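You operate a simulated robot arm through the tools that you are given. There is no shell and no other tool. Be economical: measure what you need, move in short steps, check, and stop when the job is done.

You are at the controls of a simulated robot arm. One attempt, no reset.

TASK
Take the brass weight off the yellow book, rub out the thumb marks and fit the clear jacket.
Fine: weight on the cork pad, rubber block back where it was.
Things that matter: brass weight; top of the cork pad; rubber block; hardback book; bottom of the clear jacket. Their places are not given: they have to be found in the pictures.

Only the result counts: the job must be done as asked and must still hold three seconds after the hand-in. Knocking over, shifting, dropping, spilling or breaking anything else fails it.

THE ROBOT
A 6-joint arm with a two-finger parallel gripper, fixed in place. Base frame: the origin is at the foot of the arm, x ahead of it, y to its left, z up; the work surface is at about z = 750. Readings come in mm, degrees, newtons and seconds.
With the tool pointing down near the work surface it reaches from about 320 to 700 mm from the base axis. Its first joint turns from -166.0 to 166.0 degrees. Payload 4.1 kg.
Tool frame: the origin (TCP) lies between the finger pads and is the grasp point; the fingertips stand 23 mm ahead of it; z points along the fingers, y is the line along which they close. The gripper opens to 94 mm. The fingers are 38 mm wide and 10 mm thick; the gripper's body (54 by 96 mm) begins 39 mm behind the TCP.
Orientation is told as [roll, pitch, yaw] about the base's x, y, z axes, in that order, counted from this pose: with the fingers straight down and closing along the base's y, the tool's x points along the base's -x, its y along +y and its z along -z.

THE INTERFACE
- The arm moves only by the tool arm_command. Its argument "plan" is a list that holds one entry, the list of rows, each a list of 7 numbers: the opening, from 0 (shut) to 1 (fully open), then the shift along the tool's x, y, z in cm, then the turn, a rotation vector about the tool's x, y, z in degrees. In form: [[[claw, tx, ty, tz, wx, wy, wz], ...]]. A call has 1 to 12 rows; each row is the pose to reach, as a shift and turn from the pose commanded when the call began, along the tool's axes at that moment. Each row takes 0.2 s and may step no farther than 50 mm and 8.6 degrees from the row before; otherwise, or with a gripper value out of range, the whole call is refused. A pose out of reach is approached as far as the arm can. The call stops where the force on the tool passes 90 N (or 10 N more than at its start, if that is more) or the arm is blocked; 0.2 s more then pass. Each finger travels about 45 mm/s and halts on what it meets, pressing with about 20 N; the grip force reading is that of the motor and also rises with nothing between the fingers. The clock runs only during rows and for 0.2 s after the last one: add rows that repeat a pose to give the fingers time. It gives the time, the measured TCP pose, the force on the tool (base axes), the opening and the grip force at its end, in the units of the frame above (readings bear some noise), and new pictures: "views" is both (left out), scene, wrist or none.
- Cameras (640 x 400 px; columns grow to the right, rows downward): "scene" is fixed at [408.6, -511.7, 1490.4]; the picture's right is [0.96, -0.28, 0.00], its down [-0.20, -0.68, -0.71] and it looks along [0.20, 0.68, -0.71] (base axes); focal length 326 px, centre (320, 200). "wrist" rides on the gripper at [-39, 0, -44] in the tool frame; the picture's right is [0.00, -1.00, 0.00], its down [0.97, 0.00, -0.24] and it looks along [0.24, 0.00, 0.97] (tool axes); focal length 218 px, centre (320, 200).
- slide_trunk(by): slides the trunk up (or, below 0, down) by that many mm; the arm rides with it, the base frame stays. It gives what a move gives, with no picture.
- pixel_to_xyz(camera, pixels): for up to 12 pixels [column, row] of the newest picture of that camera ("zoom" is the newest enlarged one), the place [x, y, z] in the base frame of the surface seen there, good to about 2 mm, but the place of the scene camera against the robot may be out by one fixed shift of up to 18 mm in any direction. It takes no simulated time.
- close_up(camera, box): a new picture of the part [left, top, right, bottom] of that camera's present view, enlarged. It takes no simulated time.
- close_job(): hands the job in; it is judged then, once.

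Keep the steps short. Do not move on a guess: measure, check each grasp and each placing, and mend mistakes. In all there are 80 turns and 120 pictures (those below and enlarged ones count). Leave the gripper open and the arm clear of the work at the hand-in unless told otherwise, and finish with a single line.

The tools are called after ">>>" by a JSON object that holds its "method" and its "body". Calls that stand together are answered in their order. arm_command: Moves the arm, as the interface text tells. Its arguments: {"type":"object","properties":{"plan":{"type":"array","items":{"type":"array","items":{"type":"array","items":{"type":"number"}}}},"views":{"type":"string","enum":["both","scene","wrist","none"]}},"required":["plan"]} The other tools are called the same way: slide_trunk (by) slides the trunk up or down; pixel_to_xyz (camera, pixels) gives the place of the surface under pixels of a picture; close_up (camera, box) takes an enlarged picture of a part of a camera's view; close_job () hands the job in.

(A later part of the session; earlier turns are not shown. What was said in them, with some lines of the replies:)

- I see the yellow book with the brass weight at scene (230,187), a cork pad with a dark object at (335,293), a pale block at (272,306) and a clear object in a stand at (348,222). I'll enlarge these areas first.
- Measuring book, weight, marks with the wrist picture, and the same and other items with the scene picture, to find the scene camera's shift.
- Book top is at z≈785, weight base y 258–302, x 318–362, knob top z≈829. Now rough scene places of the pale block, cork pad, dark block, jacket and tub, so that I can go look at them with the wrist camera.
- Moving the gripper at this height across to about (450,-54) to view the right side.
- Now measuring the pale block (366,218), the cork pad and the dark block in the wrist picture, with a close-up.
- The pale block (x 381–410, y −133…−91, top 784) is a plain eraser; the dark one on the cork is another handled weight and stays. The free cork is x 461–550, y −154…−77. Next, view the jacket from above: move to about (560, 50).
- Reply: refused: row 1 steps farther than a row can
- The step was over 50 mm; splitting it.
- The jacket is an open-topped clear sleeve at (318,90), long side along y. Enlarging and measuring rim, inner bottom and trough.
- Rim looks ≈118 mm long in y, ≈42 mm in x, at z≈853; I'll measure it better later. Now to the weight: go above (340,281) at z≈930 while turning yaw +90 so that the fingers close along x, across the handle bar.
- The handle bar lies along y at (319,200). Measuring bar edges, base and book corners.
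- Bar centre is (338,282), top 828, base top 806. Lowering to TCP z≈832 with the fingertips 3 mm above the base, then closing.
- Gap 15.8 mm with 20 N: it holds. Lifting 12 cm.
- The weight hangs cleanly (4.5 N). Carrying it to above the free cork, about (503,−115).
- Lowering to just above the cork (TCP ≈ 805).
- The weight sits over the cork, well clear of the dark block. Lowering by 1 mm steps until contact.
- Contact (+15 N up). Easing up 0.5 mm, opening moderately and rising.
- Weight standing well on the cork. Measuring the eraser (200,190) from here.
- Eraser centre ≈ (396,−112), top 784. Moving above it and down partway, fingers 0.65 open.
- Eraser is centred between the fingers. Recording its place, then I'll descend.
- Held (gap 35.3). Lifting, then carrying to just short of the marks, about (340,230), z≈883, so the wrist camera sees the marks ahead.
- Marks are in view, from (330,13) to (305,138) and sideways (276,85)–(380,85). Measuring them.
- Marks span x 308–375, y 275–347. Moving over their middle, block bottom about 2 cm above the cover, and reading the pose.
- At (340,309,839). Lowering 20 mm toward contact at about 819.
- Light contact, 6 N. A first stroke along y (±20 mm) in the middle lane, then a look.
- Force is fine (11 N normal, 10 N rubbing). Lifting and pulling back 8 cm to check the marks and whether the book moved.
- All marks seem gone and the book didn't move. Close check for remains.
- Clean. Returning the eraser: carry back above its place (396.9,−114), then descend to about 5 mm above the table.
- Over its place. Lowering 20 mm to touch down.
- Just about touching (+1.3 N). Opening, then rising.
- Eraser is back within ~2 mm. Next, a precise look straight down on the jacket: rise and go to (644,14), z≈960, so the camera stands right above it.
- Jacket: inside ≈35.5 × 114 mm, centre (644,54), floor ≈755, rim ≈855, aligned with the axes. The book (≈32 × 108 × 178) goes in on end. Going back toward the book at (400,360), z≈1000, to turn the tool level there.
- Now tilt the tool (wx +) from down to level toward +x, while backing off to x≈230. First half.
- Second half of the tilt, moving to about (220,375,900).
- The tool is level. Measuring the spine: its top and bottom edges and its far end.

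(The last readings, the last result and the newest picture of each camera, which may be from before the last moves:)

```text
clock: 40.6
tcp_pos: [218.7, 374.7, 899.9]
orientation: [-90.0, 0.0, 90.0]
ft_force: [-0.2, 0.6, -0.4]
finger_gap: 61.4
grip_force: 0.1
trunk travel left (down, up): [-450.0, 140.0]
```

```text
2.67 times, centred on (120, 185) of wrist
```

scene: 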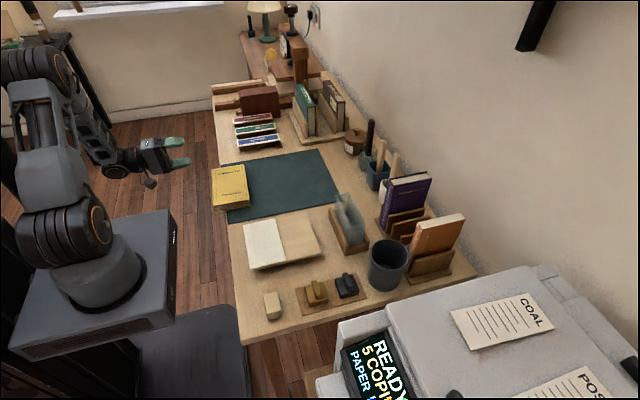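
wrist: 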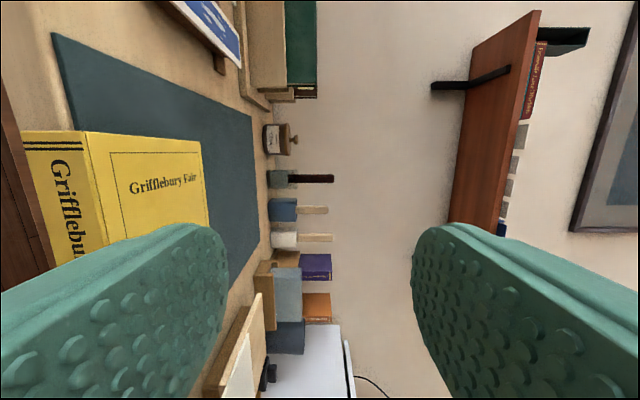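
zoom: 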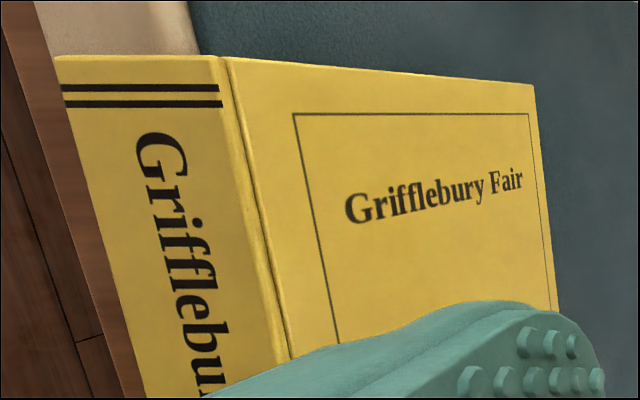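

Spine at x≈286, z 755–785 (middle ≈769.5), end at y=420. Lowering behind it to z≈769.5, y≈382.

>>> {"method": "arm_command", "body": {"plan": [[[0.65, -0.2, 4, 0, 0, 0, 0], [0.65, -0.5, 8, 0, 0, 0, 0], [0.65, -0.7, 11, 0, 0, 0, 0], [0.65, -0.7, 13, 0, 0, 0, 0], [0.65, -0.7, 13, 0, 0, 0, 0]]], "views": "both"}}

```text
clock: 41.8
tcp_pos: [219.3, 380.4, 770.4]
orientation: [-90.0, 0.1, 90.1]
ft_force: [0.7, -0.3, -0.4]
finger_gap: 61.1
grip_force: 0.1
trunk travel left (down, up): [-450.0, 140.0]
```

scene: 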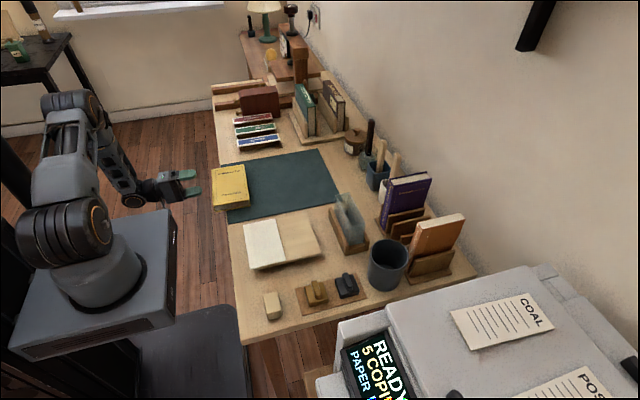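
wrist: 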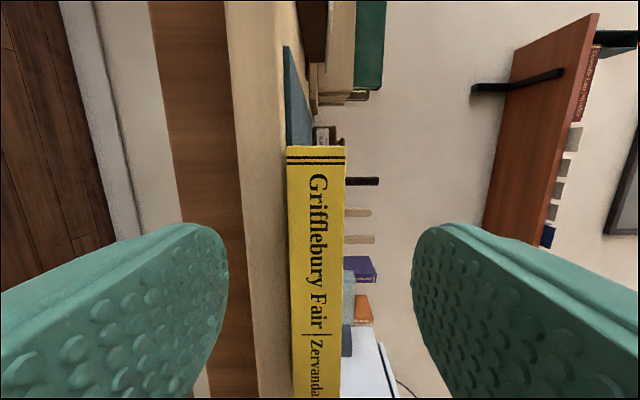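

Well centred on the spine. Measuring spine points at two ends for its small yaw and the table edge.

>>> {"method": "pixel_to_xyz", "body": {"camera": "wrist", "pixels": [[316, 165], [316, 200], [316, 250], [316, 300], [316, 350], [316, 390], [291, 200], [342, 200], [265, 200], [200, 200], [260, 300], [260, 150]]}}

```text
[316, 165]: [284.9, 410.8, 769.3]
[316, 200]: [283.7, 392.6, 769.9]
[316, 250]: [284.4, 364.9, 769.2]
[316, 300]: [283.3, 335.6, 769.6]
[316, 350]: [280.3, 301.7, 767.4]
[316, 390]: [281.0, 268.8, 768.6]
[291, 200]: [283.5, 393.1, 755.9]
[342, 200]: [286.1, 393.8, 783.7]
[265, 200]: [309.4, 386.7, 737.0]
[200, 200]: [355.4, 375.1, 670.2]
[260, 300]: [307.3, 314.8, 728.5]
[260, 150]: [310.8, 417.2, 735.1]
```

Spine yawed ≈1.9°, and the table edge is x≈310. Turning 1.9° to match and advancing to TCP x≈283 (tips at 306), then closing.

>>> {"method": "arm_command", "body": {"plan": [[[0.65, 0, 0, 2, 0, 1.9, 0], [0.65, 0, 0, 4.5, 0, 1.9, 0], [0.65, 0, 0, 6.3, 0, 1.9, 0], [0.65, 0, 0, 6.3, 0, 1.9, 0], [0, 0, 0, 6.3, 0, 1.9, 0], [0, 0, 0, 6.3, 0, 1.9, 0], [0, 0, 0, 6.3, 0, 1.9, 0], [0, 0, 0, 6.3, 0, 1.9, 0]]], "views": "wrist"}}

```text
clock: 43.6
tcp_pos: [284.2, 381.8, 770.3]
orientation: [-90.0, 0.0, 88.1]
ft_force: [0.5, 0.9, 0.2]
finger_gap: 29.9
grip_force: 20.2
trunk travel left (down, up): [-450.0, 140.0]
```

wrist: 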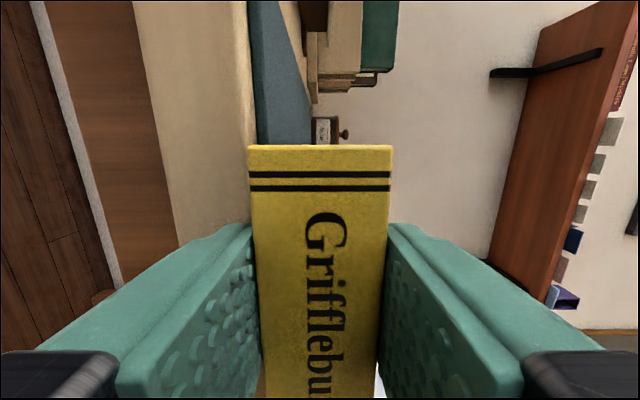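

Gripped, thickness 29.9 mm. Dragging the book 13 mm toward −x for a deeper bite (its middle stays on the table), then opening, advancing 13 mm and closing again.

>>> {"method": "arm_command", "body": {"plan": [[[0, 0, 0, -0.5, 0, 0, 0], [0, 0, 0, -1.0, 0, 0, 0], [0, 0, 0, -1.3, 0, 0, 0], [0, 0, 0, -1.3, 0, 0, 0], [0.45, 0, 0, -1.3, 0, 0, 0], [0.45, 0, 0, -1.3, 0, 0, 0], [0.45, 0, 0, -1.3, 0, 0, 0]]], "views": "wrist"}}

```text
clock: 45.2
tcp_pos: [269.9, 381.2, 771.7]
orientation: [-90.1, 0.0, 88.1]
ft_force: [0.0, 0.0, 0.0]
finger_gap: 42.3
grip_force: 0.1
trunk travel left (down, up): [-450.0, 140.0]
```

wrist: 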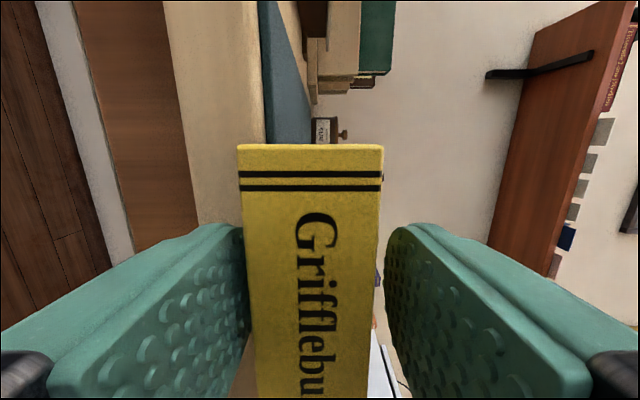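

Book came along and stays put. Advancing 13 mm (1 mm lower to centre) and closing.

>>> {"method": "arm_command", "body": {"plan": [[[0.45, 0, 0.1, 0.6, 0, 0, 0], [0.45, 0, 0.1, 1.3, 0, 0, 0], [0, 0, 0.1, 1.3, 0, 0, 0], [0, 0, 0.1, 1.3, 0, 0, 0], [0, 0, 0.1, 1.3, 0, 0, 0]]], "views": "wrist"}}

```text
clock: 46.4
tcp_pos: [282.0, 380.4, 770.6]
orientation: [-90.1, 0.0, 88.1]
ft_force: [-0.7, 0.4, 0.3]
finger_gap: 29.9
grip_force: 20.1
trunk travel left (down, up): [-450.0, 140.0]
```

wrist: 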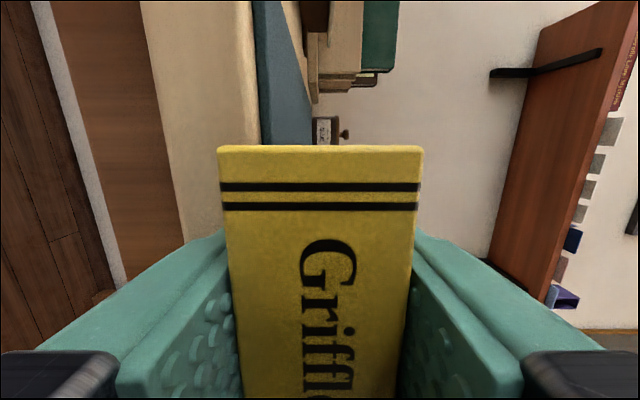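

Deeper bite (contact ≈35 mm). Lifting 3 cm slowly and checking for sag.

>>> {"method": "arm_command", "body": {"plan": [[[0, 0, -0.5, 0, 0, 0, 0], [0, 0, -1.2, 0, 0, 0, 0], [0, 0, -2, 0, 0, 0, 0], [0, 0, -3, 0, 0, 0, 0], [0, 0, -3, 0, 0, 0, 0]]], "views": "both"}}

```text
clock: 47.6
tcp_pos: [283.2, 381.4, 799.3]
orientation: [-90.0, 0.0, 88.1]
ft_force: [0.5, -0.4, -3.8]
finger_gap: 29.8
grip_force: 19.8
trunk travel left (down, up): [-450.0, 140.0]
```

scene: 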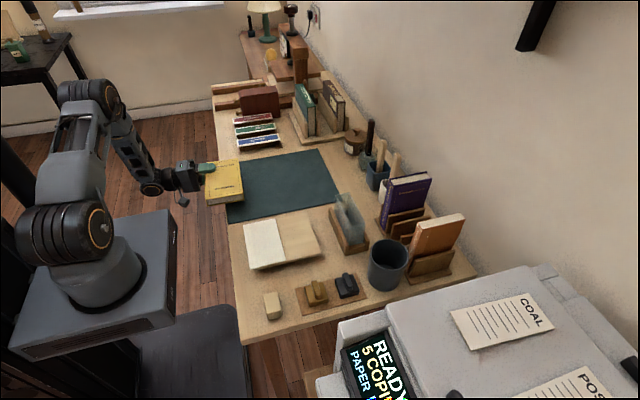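
wrist: 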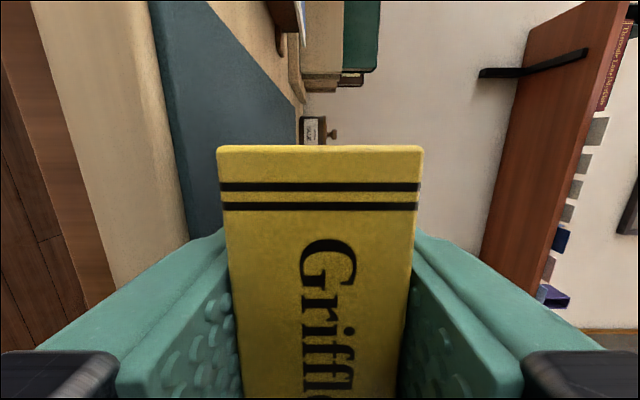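

No sag, 3.8 N. Now raising 24 cm while rolling +90° about the tool axis so that the book's bottom end points down.

>>> {"method": "arm_command", "body": {"plan": [[[0, 0, -3, 0, 0, 0, 4], [0, 0, -6, 0, 0, 0, 12], [0, 0, -9, 0, 0, 0, 20], [0, 0, -12, 0, 0, 0, 28], [0, 0, -15, 0, 0, 0, 36], [0, 0, -18, 0, 0, 0, 44], [0, 0, -20, 0, 0, 0, 52], [0, 0, -22, 0, 0, 0, 60], [0, 0, -24, 0, 0, 0, 68], [0, 0, -25, 0, 0, 0, 76], [0, 0, -25, 0, 0, 0, 84], [0, 0, -25, 0, 0, 0, 90]]], "views": "both"}}

```text
clock: 50.2
tcp_pos: [281.9, 381.5, 1049.3]
orientation: [86.4, -89.9, -88.3]
ft_force: [0.2, 0.0, -3.7]
finger_gap: 29.8
grip_force: 20.4
trunk travel left (down, up): [-450.0, 140.0]
```

scene: 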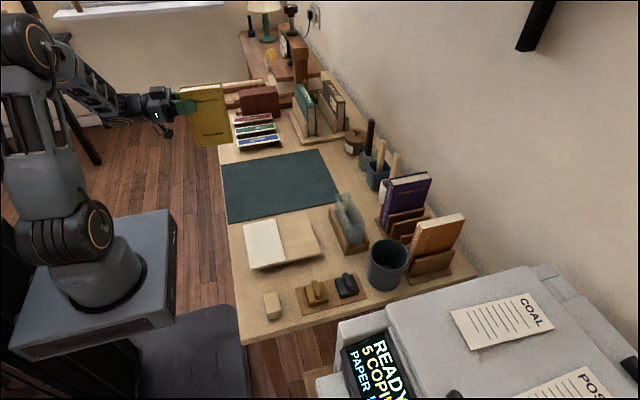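
wrist: 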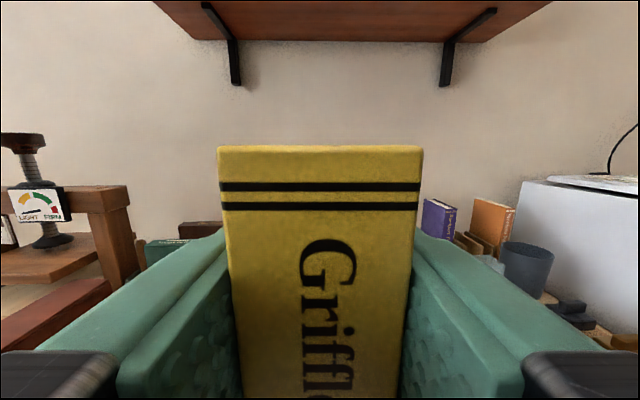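

Book is upright, square in the fingers, title the right way up. Checking where the shelf is before swinging toward the jacket.

>>> {"method": "pixel_to_xyz", "body": {"camera": "wrist", "pixels": [[340, 42], [200, 38], [480, 42], [340, 5], [165, 3], [540, 5], [235, 80], [438, 205], [490, 205]]}}

```text
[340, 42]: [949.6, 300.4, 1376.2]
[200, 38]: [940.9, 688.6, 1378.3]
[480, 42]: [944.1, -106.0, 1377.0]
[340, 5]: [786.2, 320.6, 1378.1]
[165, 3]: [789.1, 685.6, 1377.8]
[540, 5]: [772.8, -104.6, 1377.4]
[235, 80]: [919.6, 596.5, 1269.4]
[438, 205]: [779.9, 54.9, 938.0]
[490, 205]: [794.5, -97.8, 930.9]
```

Shelf is at z 1377, x>770: well clear. Yawing −88.1° so the tool points to −y, moving to about (500,260).

>>> {"method": "arm_command", "body": {"plan": [[[0, 0, -0.95, 1.85, 7.34, 0, 0], [0, 0, -1.9, 3.7, 14.68, 0, 0], [0, 0, -2.8, 5.55, 22.0, 0, 0], [0, 0, -3.8, 7.4, 29.4, 0, 0], [0, 0, -4.7, 9.25, 36.7, 0, 0], [0, 0, -5.65, 11.1, 44.0, 0, 0], [0, 0, -6.6, 12.95, 51.4, 0, 0], [0, 0, -7.5, 14.8, 58.7, 0, 0], [0, 0, -8.5, 16.65, 66.0, 0, 0], [0, 0, -9.4, 18.5, 73.4, 0, 0], [0, 0, -10.35, 20.35, 80.8, 0, 0], [0, 0, -11.3, 22.2, 88.1, 0, 0]]], "views": "both"}}

```text
clock: 52.8
tcp_pos: [499.9, 156.1, 1004.9]
orientation: [2.2, -88.0, -89.8]
ft_force: [-0.2, -0.3, -2.6]
finger_gap: 30.0
grip_force: 20.1
out of reach, approached as far as the arm can: row 9, 10, 11, 12
trunk travel left (down, up): [-450.0, 140.0]
```

scene: 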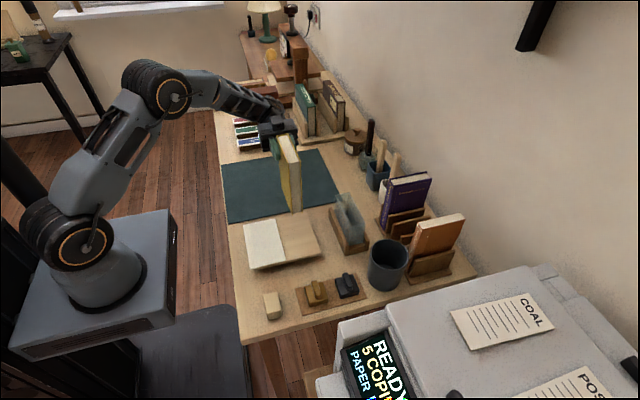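
wrist: 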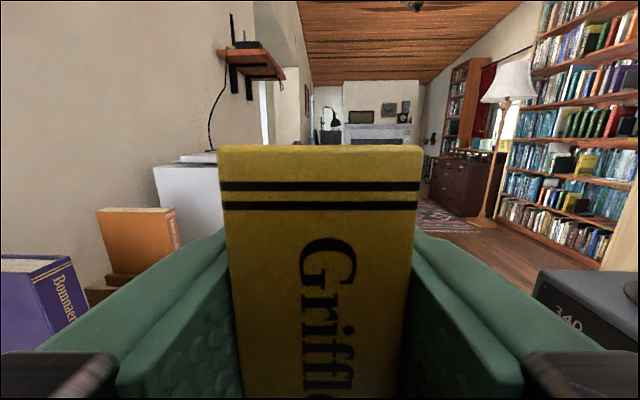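

The arm couldn't reach that (it stopped at y=156, z=1005, 2° tilted), so a level-tool insertion is out of reach. New plan: stand the book on the blotter, regrip it from above and insert with the tool down. First back off toward the arm, turning yaw back partway.

>>> {"method": "arm_command", "body": {"plan": [[[0, 0, -2.5, 1, -7.5, 0, 0], [0, 0, -5, 2, -15, 0, 0], [0, 0, -7.5, 3, -22.5, 0, 0], [0, 0, -10, 4, -30, 0, 0], [0, 0, -10, 4, -30, 0, 0]]], "views": "none"}}

```text
clock: 54.0
tcp_pos: [402.5, 115.2, 1004.2]
orientation: [31.6, -88.0, -89.0]
ft_force: [-0.1, 0.4, -3.7]
finger_gap: 29.9
grip_force: 20.2
trunk travel left (down, up): [-450.0, 140.0]
```

Commands now count from the clipped pose. There's a residual 2° tilt; correcting it and moving to about (370,250,1049).

>>> {"method": "arm_command", "body": {"plan": [[[0, -1, 1.16, -3.3, 0, -0.4, -0.27], [0, -2, 2.3, -6.6, 0, -0.85, -0.54], [0, -3, 3.5, -9.9, 0, -1.3, -0.81], [0, -4, 4.65, -13.2, 0, -1.69, -1.08], [0, -4, 4.65, -13.2, 0, -1.69, -1.08]]], "views": "none"}}

```text
clock: 55.2
tcp_pos: [369.9, 249.5, 1048.9]
orientation: [-10.1, -89.9, -47.4]
ft_force: [0.2, 0.0, -3.0]
finger_gap: 30.1
grip_force: 19.9
trunk travel left (down, up): [-450.0, 140.0]
```

Tilt is fixed. Now yaw +57.5° so the tool points +x, to TCP ≈ (360,300,1049).

>>> {"method": "arm_command", "body": {"plan": [[[0, 0, 0.23, -0.6, -7.2, 0, 0], [0, 0, 0.46, -1.2, -14.4, 0, 0], [0, 0, 0.7, -1.8, -21.6, 0, 0], [0, 0, 0.92, -2.4, -28.8, 0, 0], [0, 0, 1.15, -3, -36, 0, 0], [0, 0, 1.38, -3.6, -43.2, 0, 0], [0, 0, 1.6, -4.2, -50.4, 0, 0], [0, 0, 1.85, -4.75, -57.5, 0, 0], [0, 0, 1.85, -4.75, -57.5, 0, 0]]], "views": "both"}}

```text
clock: 57.2
tcp_pos: [360.0, 297.9, 1048.8]
orientation: [60.5, -89.9, -60.2]
ft_force: [0.6, -0.3, -4.1]
finger_gap: 29.9
grip_force: 20.2
trunk travel left (down, up): [-450.0, 140.0]
```

scene: 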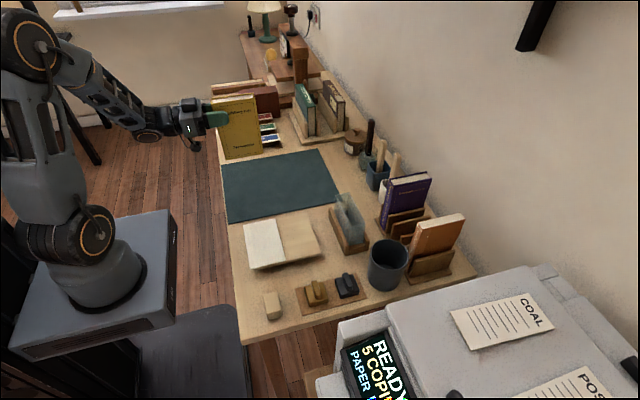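
wrist: 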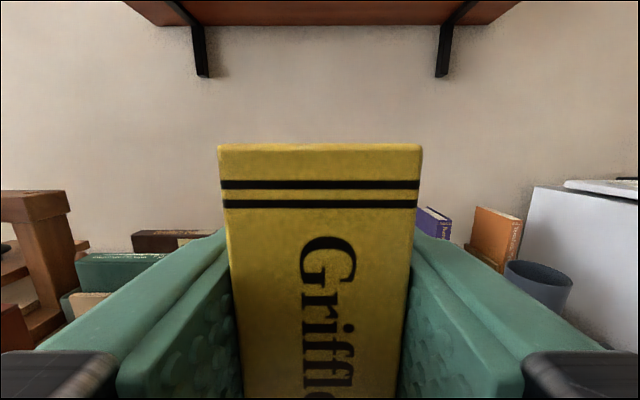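

Upright and steady. Lowering to about 8 mm above the blotter (TCP ≈ 900).

>>> {"method": "arm_command", "body": {"plan": [[[0, 4, 0, 0, 0, 0, 0], [0, 8, 0, 0, 0, 0, 0], [0, 11.5, 0, 0, 0, 0, 0], [0, 14, 0, 0, 0, 0, 0], [0, 14.9, 0, 0, 0, 0, 0], [0, 14.9, 0, 0, 0, 0, 0]]], "views": "scene"}}

>>> {"method": "close_up", "body": {"camera": "scene", "box": [190, 110, 350, 230]}}

```text
clock: 58.6
tcp_pos: [360.5, 297.9, 900.1]
orientation: [64.5, -89.8, -64.5]
ft_force: [-0.4, -0.3, -3.2]
finger_gap: 29.8
grip_force: 20.3
trunk travel left (down, up): [-450.0, 140.0]
```

scene: 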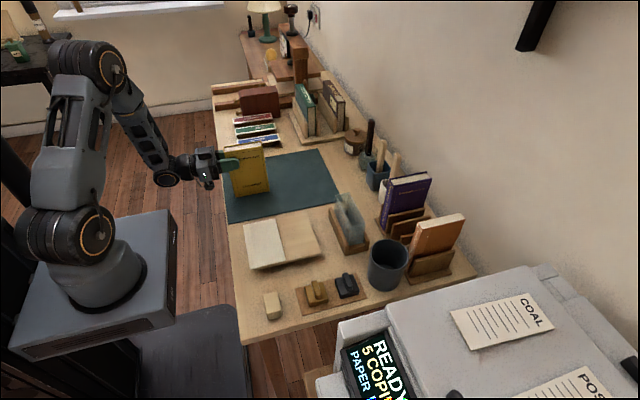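

```text
3.33 times, centred on (270, 170) of scene
```

zoom: 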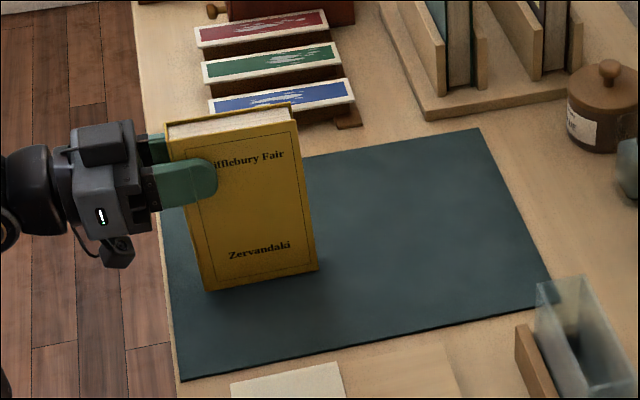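

Book hovers just over the blotter. Lowering in small steps until it stands.

>>> {"method": "arm_command", "body": {"plan": [[[0, 0.3, 0, 0, 0, 0, 0], [0, 0.5, 0, 0, 0, 0, 0], [0, 0.6, 0, 0, 0, 0, 0], [0, 0.7, 0, 0, 0, 0, 0]]], "views": "none"}}

```text
clock: 59.6
tcp_pos: [361.0, 299.1, 893.6]
orientation: [-44.7, -89.8, 44.7]
ft_force: [0.0, -0.2, -4.4]
finger_gap: 30.0
grip_force: 19.8
trunk travel left (down, up): [-450.0, 140.0]
```

>>> {"method": "arm_command", "body": {"plan": [[[0, 0.1, 0, 0, 0, 0, 0], [0, 0.2, 0, 0, 0, 0, 0], [0, 0.25, 0, 0, 0, 0, 0]]], "views": "none"}}

```text
clock: 60.4
tcp_pos: [361.6, 300.4, 892.9]
orientation: [-57.2, -89.8, 57.2]
ft_force: [-0.1, -2.2, 4.1]
finger_gap: 30.1
grip_force: 19.8
out of reach, approached as far as the arm can: row 3
trunk travel left (down, up): [-450.0, 140.0]
```

Contact (+4 N). Another tiny push isn't needed. Opening to 0.55 and then checking it stands.

>>> {"method": "arm_command", "body": {"plan": [[[0.45, 0, 0, 0, 0, 0, 0], [0.5, 0, 0, 0, 0, 0, 0], [0.55, 0, 0, 0, 0, 0, 0], [0.55, 0, 0, 0, 0, 0, 0]]], "views": "both"}}

```text
clock: 61.4
tcp_pos: [361.1, 300.8, 892.6]
orientation: [-45.5, -89.8, 45.6]
ft_force: [0.0, -0.1, -0.6]
finger_gap: 51.6
grip_force: 0.0
trunk travel left (down, up): [-450.0, 140.0]
```

scene: 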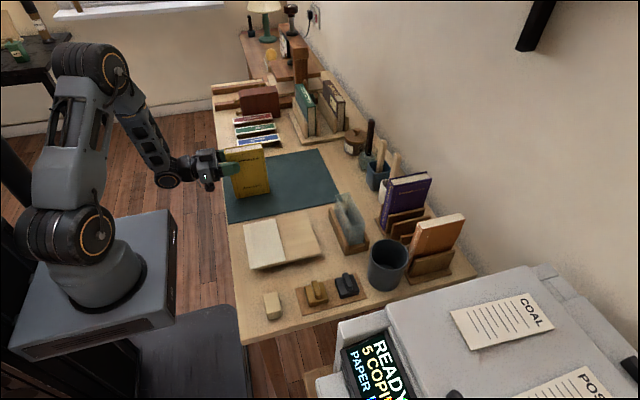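
wrist: 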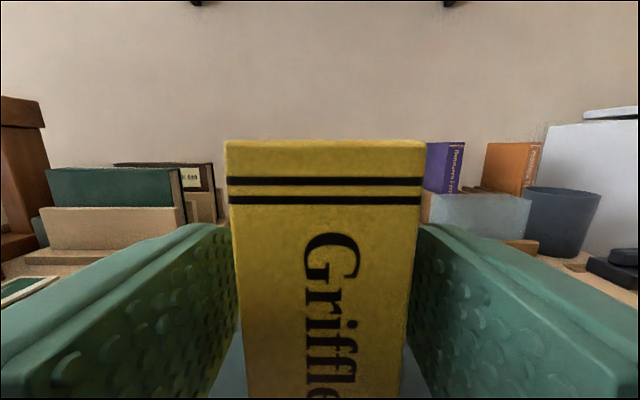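

The book stands by itself, fingers free on both sides. Withdrawing straight back 12 cm, then rising 13 cm.

>>> {"method": "arm_command", "body": {"plan": [[[0.55, 0, 0, -1.5, 0, 0, 0], [0.55, 0, 0, -4, 0, 0, 0], [0.55, 0, 0, -8, 0, 0, 0], [0.55, 0, 0, -12, 0, 0, 0], [0.55, -4, 0, -12, 0, 0, 0], [0.55, -8, 0, -12, 0, 0, 0], [0.55, -13, 0, -12, 0, 0, 0], [0.55, -13, 0, -12, 0, 0, 0]]], "views": "both"}}

```text
clock: 63.2
tcp_pos: [240.6, 298.4, 1022.7]
orientation: [56.8, -89.9, -56.6]
ft_force: [0.2, -0.8, 0.6]
finger_gap: 51.9
grip_force: 0.0
out of reach, approached as far as the arm can: row 1, 2, 3, 4
trunk travel left (down, up): [-450.0, 140.0]
```

scene: 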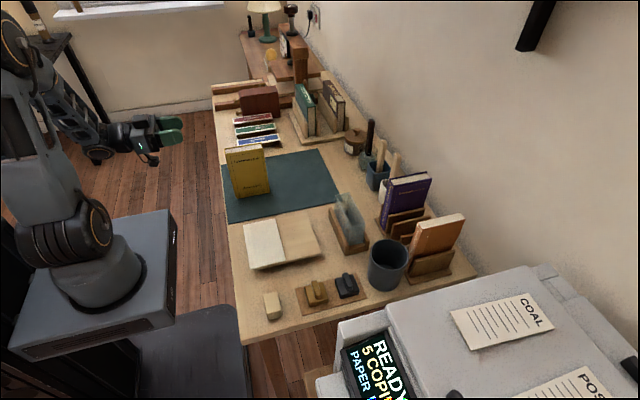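
wrist: 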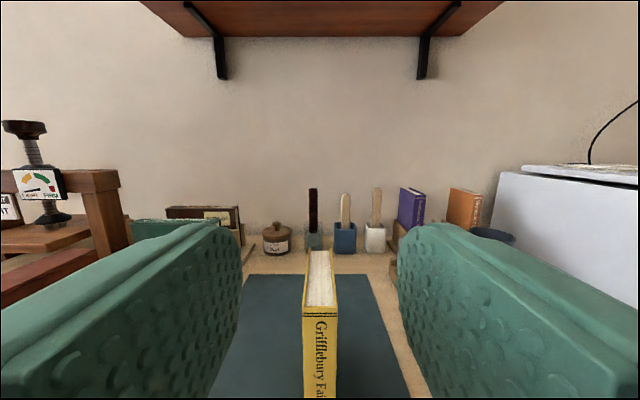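

Book stands straight. Turning the tool down (wy +90) while moving above the book at z≈1062. To view it I'll stop over about (370,298).

>>> {"method": "arm_command", "body": {"plan": [[[0.8, -1.5, 0, 0, 0, 8.2, 0], [0.8, -3, 0, 0, 0, 16.4, 0], [0.8, -4, 0, 1, 0, 24.6, 0], [0.8, -4, 0, 2.5, 0, 32.8, 0], [0.8, -4, 0, 4, 0, 41, 0], [0.8, -4, 0, 5.5, 0, 49.2, 0], [0.8, -4, 0, 7, 0, 57.4, 0], [0.8, -4, 0, 8.5, 0, 65.6, 0], [0.8, -4, 0, 10, 0, 73.8, 0], [0.8, -4, 0, 11.5, 0, 82, 0], [0.8, -4, 0, 13, 0, 90, 0], [0.8, -4, 0, 13, 0, 90, 0]]], "views": "wrist"}}

```text
clock: 65.8
tcp_pos: [373.1, 299.7, 1062.3]
orientation: [0.0, 0.2, 0.1]
ft_force: [0.2, 0.9, 0.4]
finger_gap: 75.3
grip_force: 0.0
trunk travel left (down, up): [-450.0, 140.0]
```

wrist: 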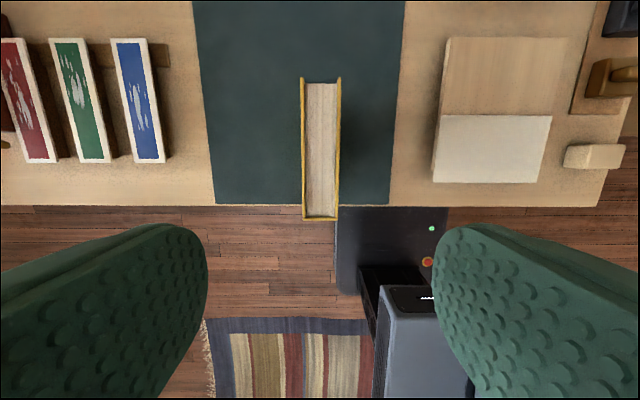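

>>> {"method": "pixel_to_xyz", "body": {"camera": "wrist", "pixels": [[302, 79], [340, 79], [303, 218], [337, 218], [304, 150], [337, 150], [320, 100], [320, 150], [320, 200]]}}

>>> {"method": "close_up", "body": {"camera": "wrist", "box": [240, 70, 400, 225]}}

```text
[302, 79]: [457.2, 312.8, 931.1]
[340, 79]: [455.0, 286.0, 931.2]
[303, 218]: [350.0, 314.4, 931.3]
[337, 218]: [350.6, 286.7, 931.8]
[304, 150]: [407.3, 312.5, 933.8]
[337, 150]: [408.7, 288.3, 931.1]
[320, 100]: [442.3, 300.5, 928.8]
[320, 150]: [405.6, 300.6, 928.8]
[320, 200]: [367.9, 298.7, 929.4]
```

```text
2.58 times, centred on (320, 148) of wrist
```

zoom: 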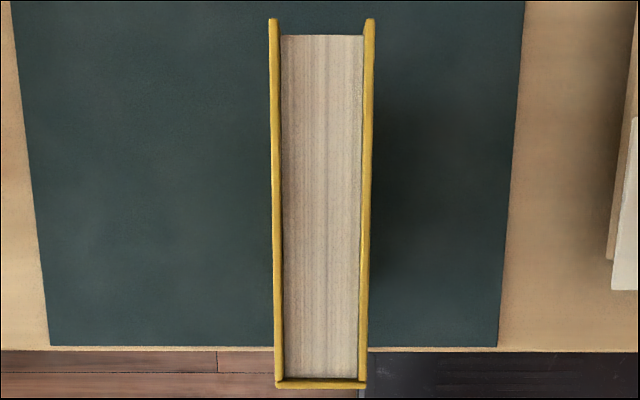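

Book top: z≈931.5, x 350–456, centre (403,300), no yaw. Moving over the centre, down to TCP z≈912 and closing.

>>> {"method": "arm_command", "body": {"plan": [[[0.8, -3, 0, 2, 0, 0, 0], [0.8, -3, 0, 6, 0, 0, 0], [0.8, -3, 0, 10, 0, 0, 0], [0.8, -3, 0, 13, 0, 0, 0], [0.8, -3, 0, 15, 0, 0, 0], [0.4, -3, 0, 15, 0, 0, 0], [0, -3, 0, 15, 0, 0, 0], [0, -3, 0, 15, 0, 0, 0], [0, -3, 0, 15, 0, 0, 0], [0, -3, 0, 15, 0, 0, 0]]], "views": "wrist"}}

```text
clock: 68.0
tcp_pos: [401.1, 298.9, 912.1]
orientation: [0.2, 0.1, 0.0]
ft_force: [-0.6, 0.8, -0.7]
finger_gap: 29.9
grip_force: 19.8
trunk travel left (down, up): [-450.0, 140.0]
```

wrist: 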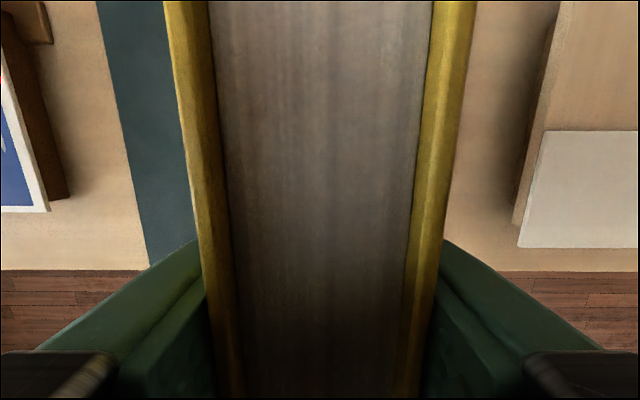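

Gripped at 29.9 mm. Lifting 14 cm.

>>> {"method": "arm_command", "body": {"plan": [[[0, 0, 0, -1, 0, 0, 0], [0, 0, 0, -4, 0, 0, 0], [0, 0, 0, -8, 0, 0, 0], [0, 0, 0, -12, 0, 0, 0], [0, 0, 0, -14, 0, 0, 0], [0, 0, 0, -14, 0, 0, 0]]], "views": "scene"}}

```text
clock: 69.4
tcp_pos: [400.5, 299.5, 1052.3]
orientation: [0.1, 0.1, 0.1]
ft_force: [-0.4, -0.6, -3.7]
finger_gap: 30.0
grip_force: 19.6
trunk travel left (down, up): [-450.0, 140.0]
```

scene: 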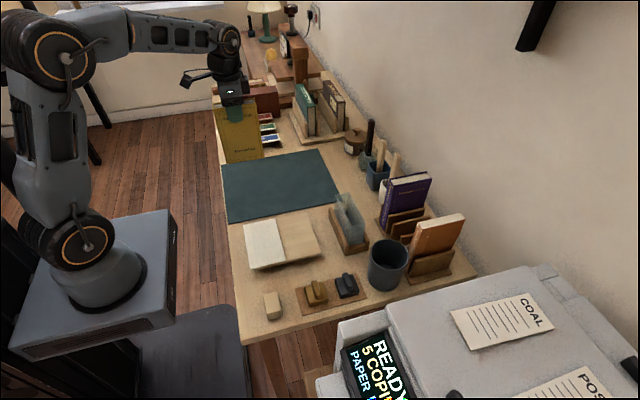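

Held steadily. Carrying to above the jacket (644,54), turning yaw +90 on the way; book bottom at ≈893, above the rim (855).

>>> {"method": "arm_command", "body": {"plan": [[[0, -2.2, -2.23, 0, 0, 0, -8.2], [0, -4.4, -4.46, 0, 0, 0, -16.4], [0, -6.6, -6.7, 0, 0, 0, -24.6], [0, -8.8, -8.9, 0, 0, 0, -32.8], [0, -11, -11.2, 0, 0, 0, -41], [0, -13.3, -13.4, 0, 0, 0, -49.2], [0, -15.5, -15.6, 0, 0, 0, -57.4], [0, -17.7, -17.9, 0, 0, 0, -65.6], [0, -19.9, -20.1, 0, 0, 0, -73.8], [0, -22.1, -22.3, 0, 0, 0, -82], [0, -24.3, -24.55, 0, 0, 0, -90], [0, -24.3, -24.55, 0, 0, 0, -90]]], "views": "both"}}

```text
clock: 72.0
tcp_pos: [645.0, 56.1, 1050.8]
orientation: [0.1, -0.2, 90.2]
ft_force: [0.4, -0.5, -3.8]
finger_gap: 30.1
grip_force: 20.5
trunk travel left (down, up): [-450.0, 140.0]
```

scene: 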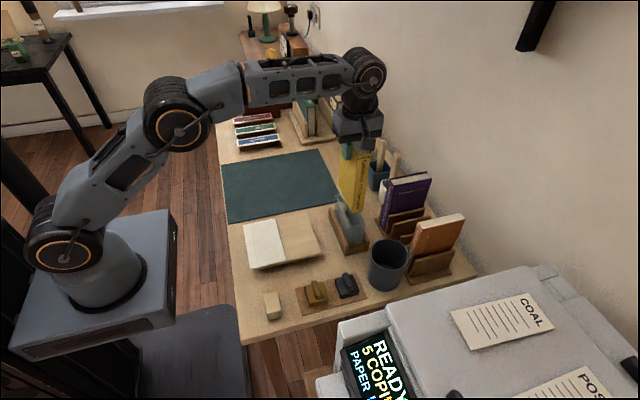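
wrist: 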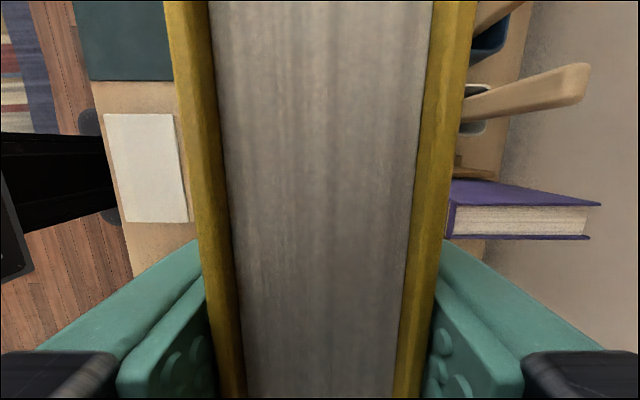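

Checking alignment from the scene with an enlargement around (350,205).

>>> {"method": "close_up", "body": {"camera": "scene", "box": [310, 140, 406, 260]}}

>>> {"method": "arm_command", "body": {"plan": [[[0, 0.2, 0, 0, 0, 0, 0], [0, 0.2, 0, 0, 0, 0, 0]]], "views": "none"}}

```text
3.33 times, centred on (358, 200) of scene
```

zoom: 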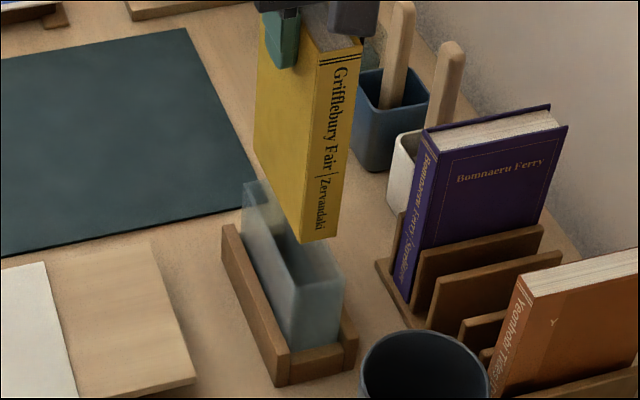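

```text
clock: 72.6
tcp_pos: [644.8, 54.4, 1050.9]
orientation: [0.1, -0.1, 90.2]
ft_force: [0.8, 0.0, -2.7]
finger_gap: 30.0
grip_force: 19.5
trunk travel left (down, up): [-450.0, 140.0]
```

Looks lined up. Small trim (−1.5 mm y, −1 mm x) and lowering so the book bottom is ≈5 mm above the rim.

>>> {"method": "arm_command", "body": {"plan": [[[0, 0.15, 0.1, 1, 0, 0, 0], [0, 0.15, 0.1, 2.2, 0, 0, 0], [0, 0.15, 0.1, 3.0, 0, 0, 0], [0, 0.15, 0.1, 3.0, 0, 0, 0]]], "views": "scene"}}

>>> {"method": "close_up", "body": {"camera": "scene", "box": [325, 180, 373, 240]}}

```text
clock: 73.6
tcp_pos: [643.9, 51.9, 1021.1]
orientation: [0.1, -0.1, 90.2]
ft_force: [1.0, -0.4, -3.6]
finger_gap: 29.9
grip_force: 20.2
trunk travel left (down, up): [-450.0, 140.0]
```

scene: 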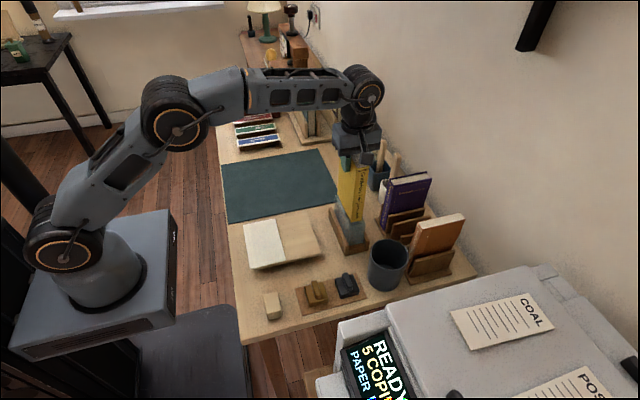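

```text
6.67 times, centred on (349, 210) of scene
```

zoom: 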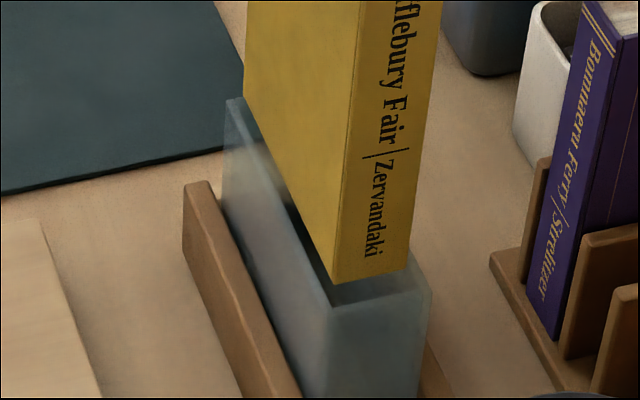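

The book sits ≈1.5 mm low in x and ≈2 mm low in y relative to the rim. Trimming +1.3 mm x, +2 mm y at this height, then entering the rim by about 10 mm.

>>> {"method": "arm_command", "body": {"plan": [[[0, -0.2, -0.13, 0, 0, 0, 0], [0, -0.2, -0.13, 0.4, 0, 0, 0], [0, -0.2, -0.13, 0.8, 0, 0, 0], [0, -0.2, -0.13, 1.2, 0, 0, 0], [0, -0.2, -0.13, 1.6, 0, 0, 0]]], "views": "scene"}}

>>> {"method": "close_up", "body": {"camera": "scene", "box": [325, 180, 373, 240]}}

```text
clock: 74.8
tcp_pos: [644.9, 52.8, 1005.5]
orientation: [0.1, -0.2, 90.1]
ft_force: [-0.1, 0.0, -3.5]
finger_gap: 29.9
grip_force: 19.8
trunk travel left (down, up): [-450.0, 140.0]
```

scene: 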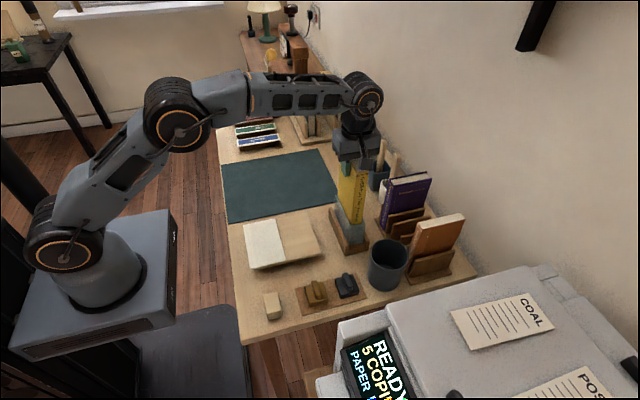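

```text
6.67 times, centred on (349, 210) of scene
```

zoom: 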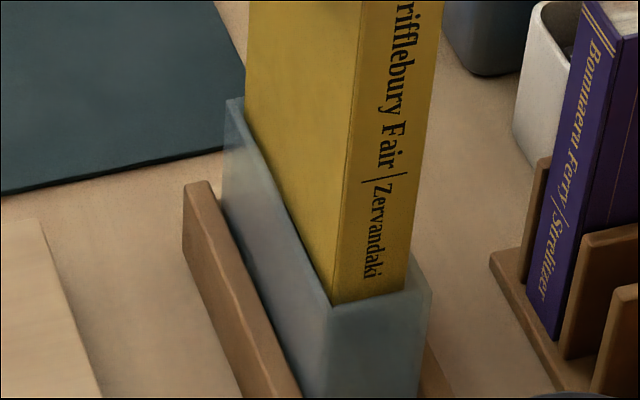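

It has entered with no side force. Continuing down 4 cm.

>>> {"method": "arm_command", "body": {"plan": [[[0, 0, 0, 0.7, 0, 0, 0], [0, 0, 0, 1.4, 0, 0, 0], [0, 0, 0, 2.1, 0, 0, 0], [0, 0, 0, 2.8, 0, 0, 0], [0, 0, 0, 3.5, 0, 0, 0], [0, 0, 0, 4, 0, 0, 0]]], "views": "none"}}

```text
clock: 76.2
tcp_pos: [645.2, 54.1, 965.8]
orientation: [0.1, -0.2, 90.1]
ft_force: [1.2, -0.2, -3.9]
finger_gap: 30.1
grip_force: 19.9
trunk travel left (down, up): [-450.0, 140.0]
```

Free travel. Another 4 cm.

>>> {"method": "arm_command", "body": {"plan": [[[0, 0, 0, 0.7, 0, 0, 0], [0, 0, 0, 1.4, 0, 0, 0], [0, 0, 0, 2.1, 0, 0, 0], [0, 0, 0, 2.8, 0, 0, 0], [0, 0, 0, 3.5, 0, 0, 0], [0, 0, 0, 4, 0, 0, 0]]], "views": "scene"}}

```text
clock: 77.6
tcp_pos: [644.2, 54.2, 925.3]
orientation: [0.2, -0.1, 90.0]
ft_force: [0.5, -0.3, -3.6]
finger_gap: 29.9
grip_force: 20.0
trunk travel left (down, up): [-450.0, 140.0]
```

scene: 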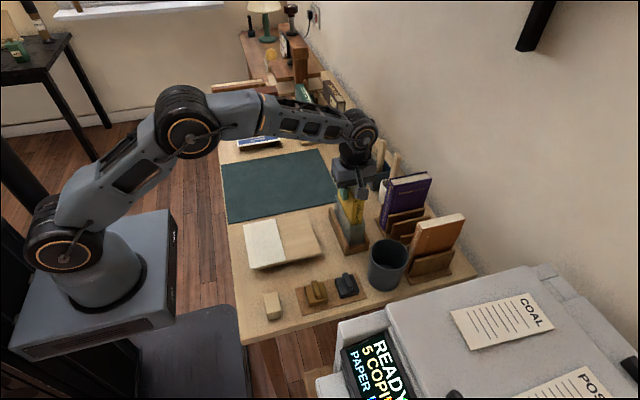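

Nearly at the bottom; lowering gently in millimetres.

>>> {"method": "arm_command", "body": {"plan": [[[0, 0, 0, 0.25, 0, 0, 0], [0, 0, 0, 0.45, 0, 0, 0], [0, 0, 0, 0.6, 0, 0, 0], [0, 0, 0, 0.7, 0, 0, 0]]], "views": "none"}}

```text
clock: 78.6
tcp_pos: [644.2, 54.0, 919.3]
orientation: [0.1, -0.1, 90.1]
ft_force: [-0.4, -0.3, -3.7]
finger_gap: 30.2
grip_force: 19.7
trunk travel left (down, up): [-450.0, 140.0]
```

>>> {"method": "arm_command", "body": {"plan": [[[0, 0, 0, 0.1, 0, 0, 0], [0, 0, 0, 0.2, 0, 0, 0], [0, 0, 0, 0.3, 0, 0, 0]]], "views": "none"}}

```text
clock: 79.4
tcp_pos: [643.9, 54.1, 914.9]
orientation: [0.1, -0.1, 90.1]
ft_force: [0.0, -0.2, -3.7]
finger_gap: 29.8
grip_force: 19.7
trunk travel left (down, up): [-450.0, 140.0]
```

>>> {"method": "arm_command", "body": {"plan": [[[0, 0, 0, 0.08, 0, 0, 0], [0, 0, 0, 0.16, 0, 0, 0], [0, 0, 0, 0.24, 0, 0, 0]]], "views": "none"}}

```text
clock: 80.2
tcp_pos: [644.4, 53.3, 913.5]
orientation: [0.1, -0.1, 90.1]
ft_force: [0.3, -0.1, -4.4]
finger_gap: 29.8
grip_force: 20.3
trunk travel left (down, up): [-450.0, 140.0]
```

>>> {"method": "arm_command", "body": {"plan": [[[0, 0, 0, 0.1, 0, 0, 0], [0, 0, 0, 0.2, 0, 0, 0], [0, 0, 0, 0.25, 0, 0, 0]]], "views": "none"}}

```text
clock: 81.0
tcp_pos: [645.2, 54.1, 912.1]
orientation: [-0.1, 0.0, 90.1]
ft_force: [-0.6, -1.0, 8.2]
finger_gap: 29.7
grip_force: 20.1
trunk travel left (down, up): [-450.0, 140.0]
```

Seated (+8 N up, 12 N on the floor of the jacket). Opening by a modest amount, then rising straight up.

>>> {"method": "arm_command", "body": {"plan": [[[0.4, 0, 0, 0, 0, 0, 0], [0.5, 0, 0, 0, 0, 0, 0], [0.5, 0, 0, 0, 0, 0, 0], [0.5, 0, 0, -2, 0, 0, 0], [0.5, 0, 0, -5, 0, 0, 0], [0.5, 0, 0, -9, 0, 0, 0], [0.5, 0, 0, -13, 0, 0, 0], [0.5, 0, 0, -13, 0, 0, 0]]], "views": "both"}}

>>> {"method": "close_up", "body": {"camera": "scene", "box": [230, 160, 470, 340]}}

```text
clock: 82.8
tcp_pos: [646.3, 54.1, 1041.7]
orientation: [0.1, -0.1, 90.0]
ft_force: [0.1, -0.3, 0.0]
finger_gap: 47.1
grip_force: 0.2
trunk travel left (down, up): [-450.0, 140.0]
```

scene: 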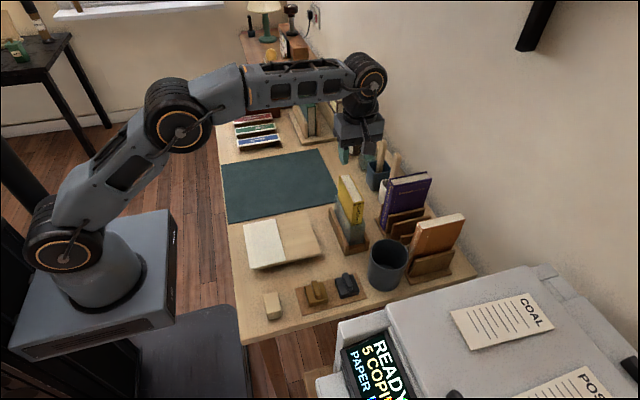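
wrist: 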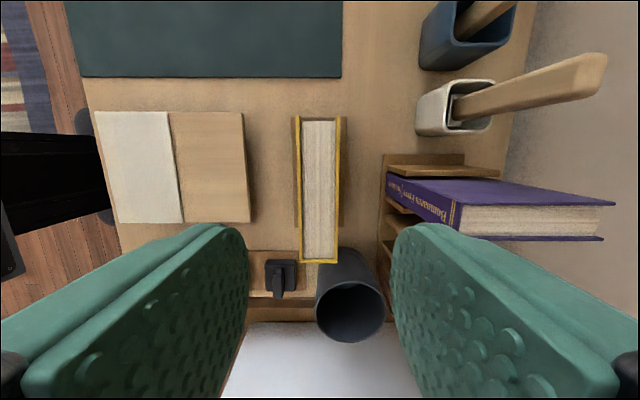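

```text
2.22 times, centred on (350, 250) of scene
```

zoom: 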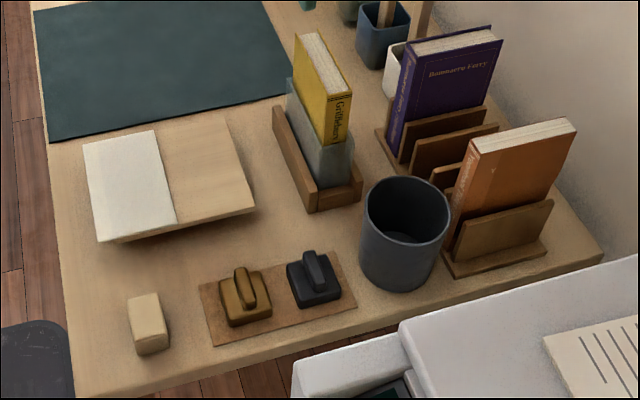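

Book stands in the jacket, weight on the cork, eraser at its old pixel spot (272,306). Moving the arm clear with the gripper open.

>>> {"method": "arm_command", "body": {"plan": [[[0.6, -2, 4, 0, 0, 0, 0], [0.8, -4, 8, 0, 0, 0, 0], [1, -6, 12, 0, 0, 0, 0], [1, -8, 16, 0, 0, 0, 0], [1, -10, 20, 0, 0, 0, 0], [1, -12, 22, 0, 0, 0, 0], [1, -12, 22, 0, 0, 0, 0]]], "views": "scene"}}

```text
clock: 84.4
tcp_pos: [423.3, 171.6, 1045.1]
orientation: [0.0, -0.1, 90.1]
ft_force: [-0.6, -0.2, -0.3]
finger_gap: 93.8
grip_force: 0.1
trunk travel left (down, up): [-450.0, 140.0]
```

scene: 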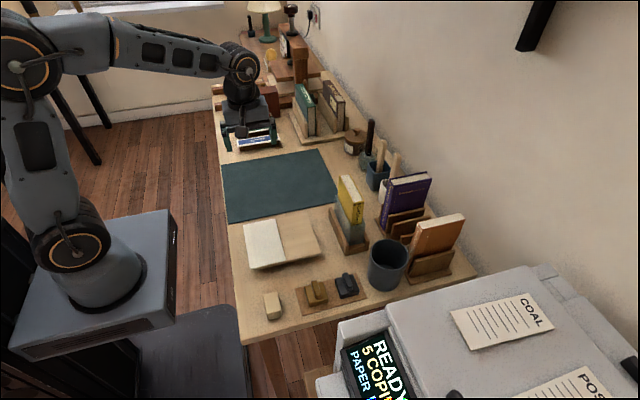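

Everything is in place and the arm is clear; handing in.

>>> {"method": "close_job", "body": {}}

```text
The job is handed in.
```

The brass weight is on the cork pad, the thumb marks are rubbed out, the rubber block is back within about 2 mm of its old spot, and the yellow book is seated in the clear jacket.
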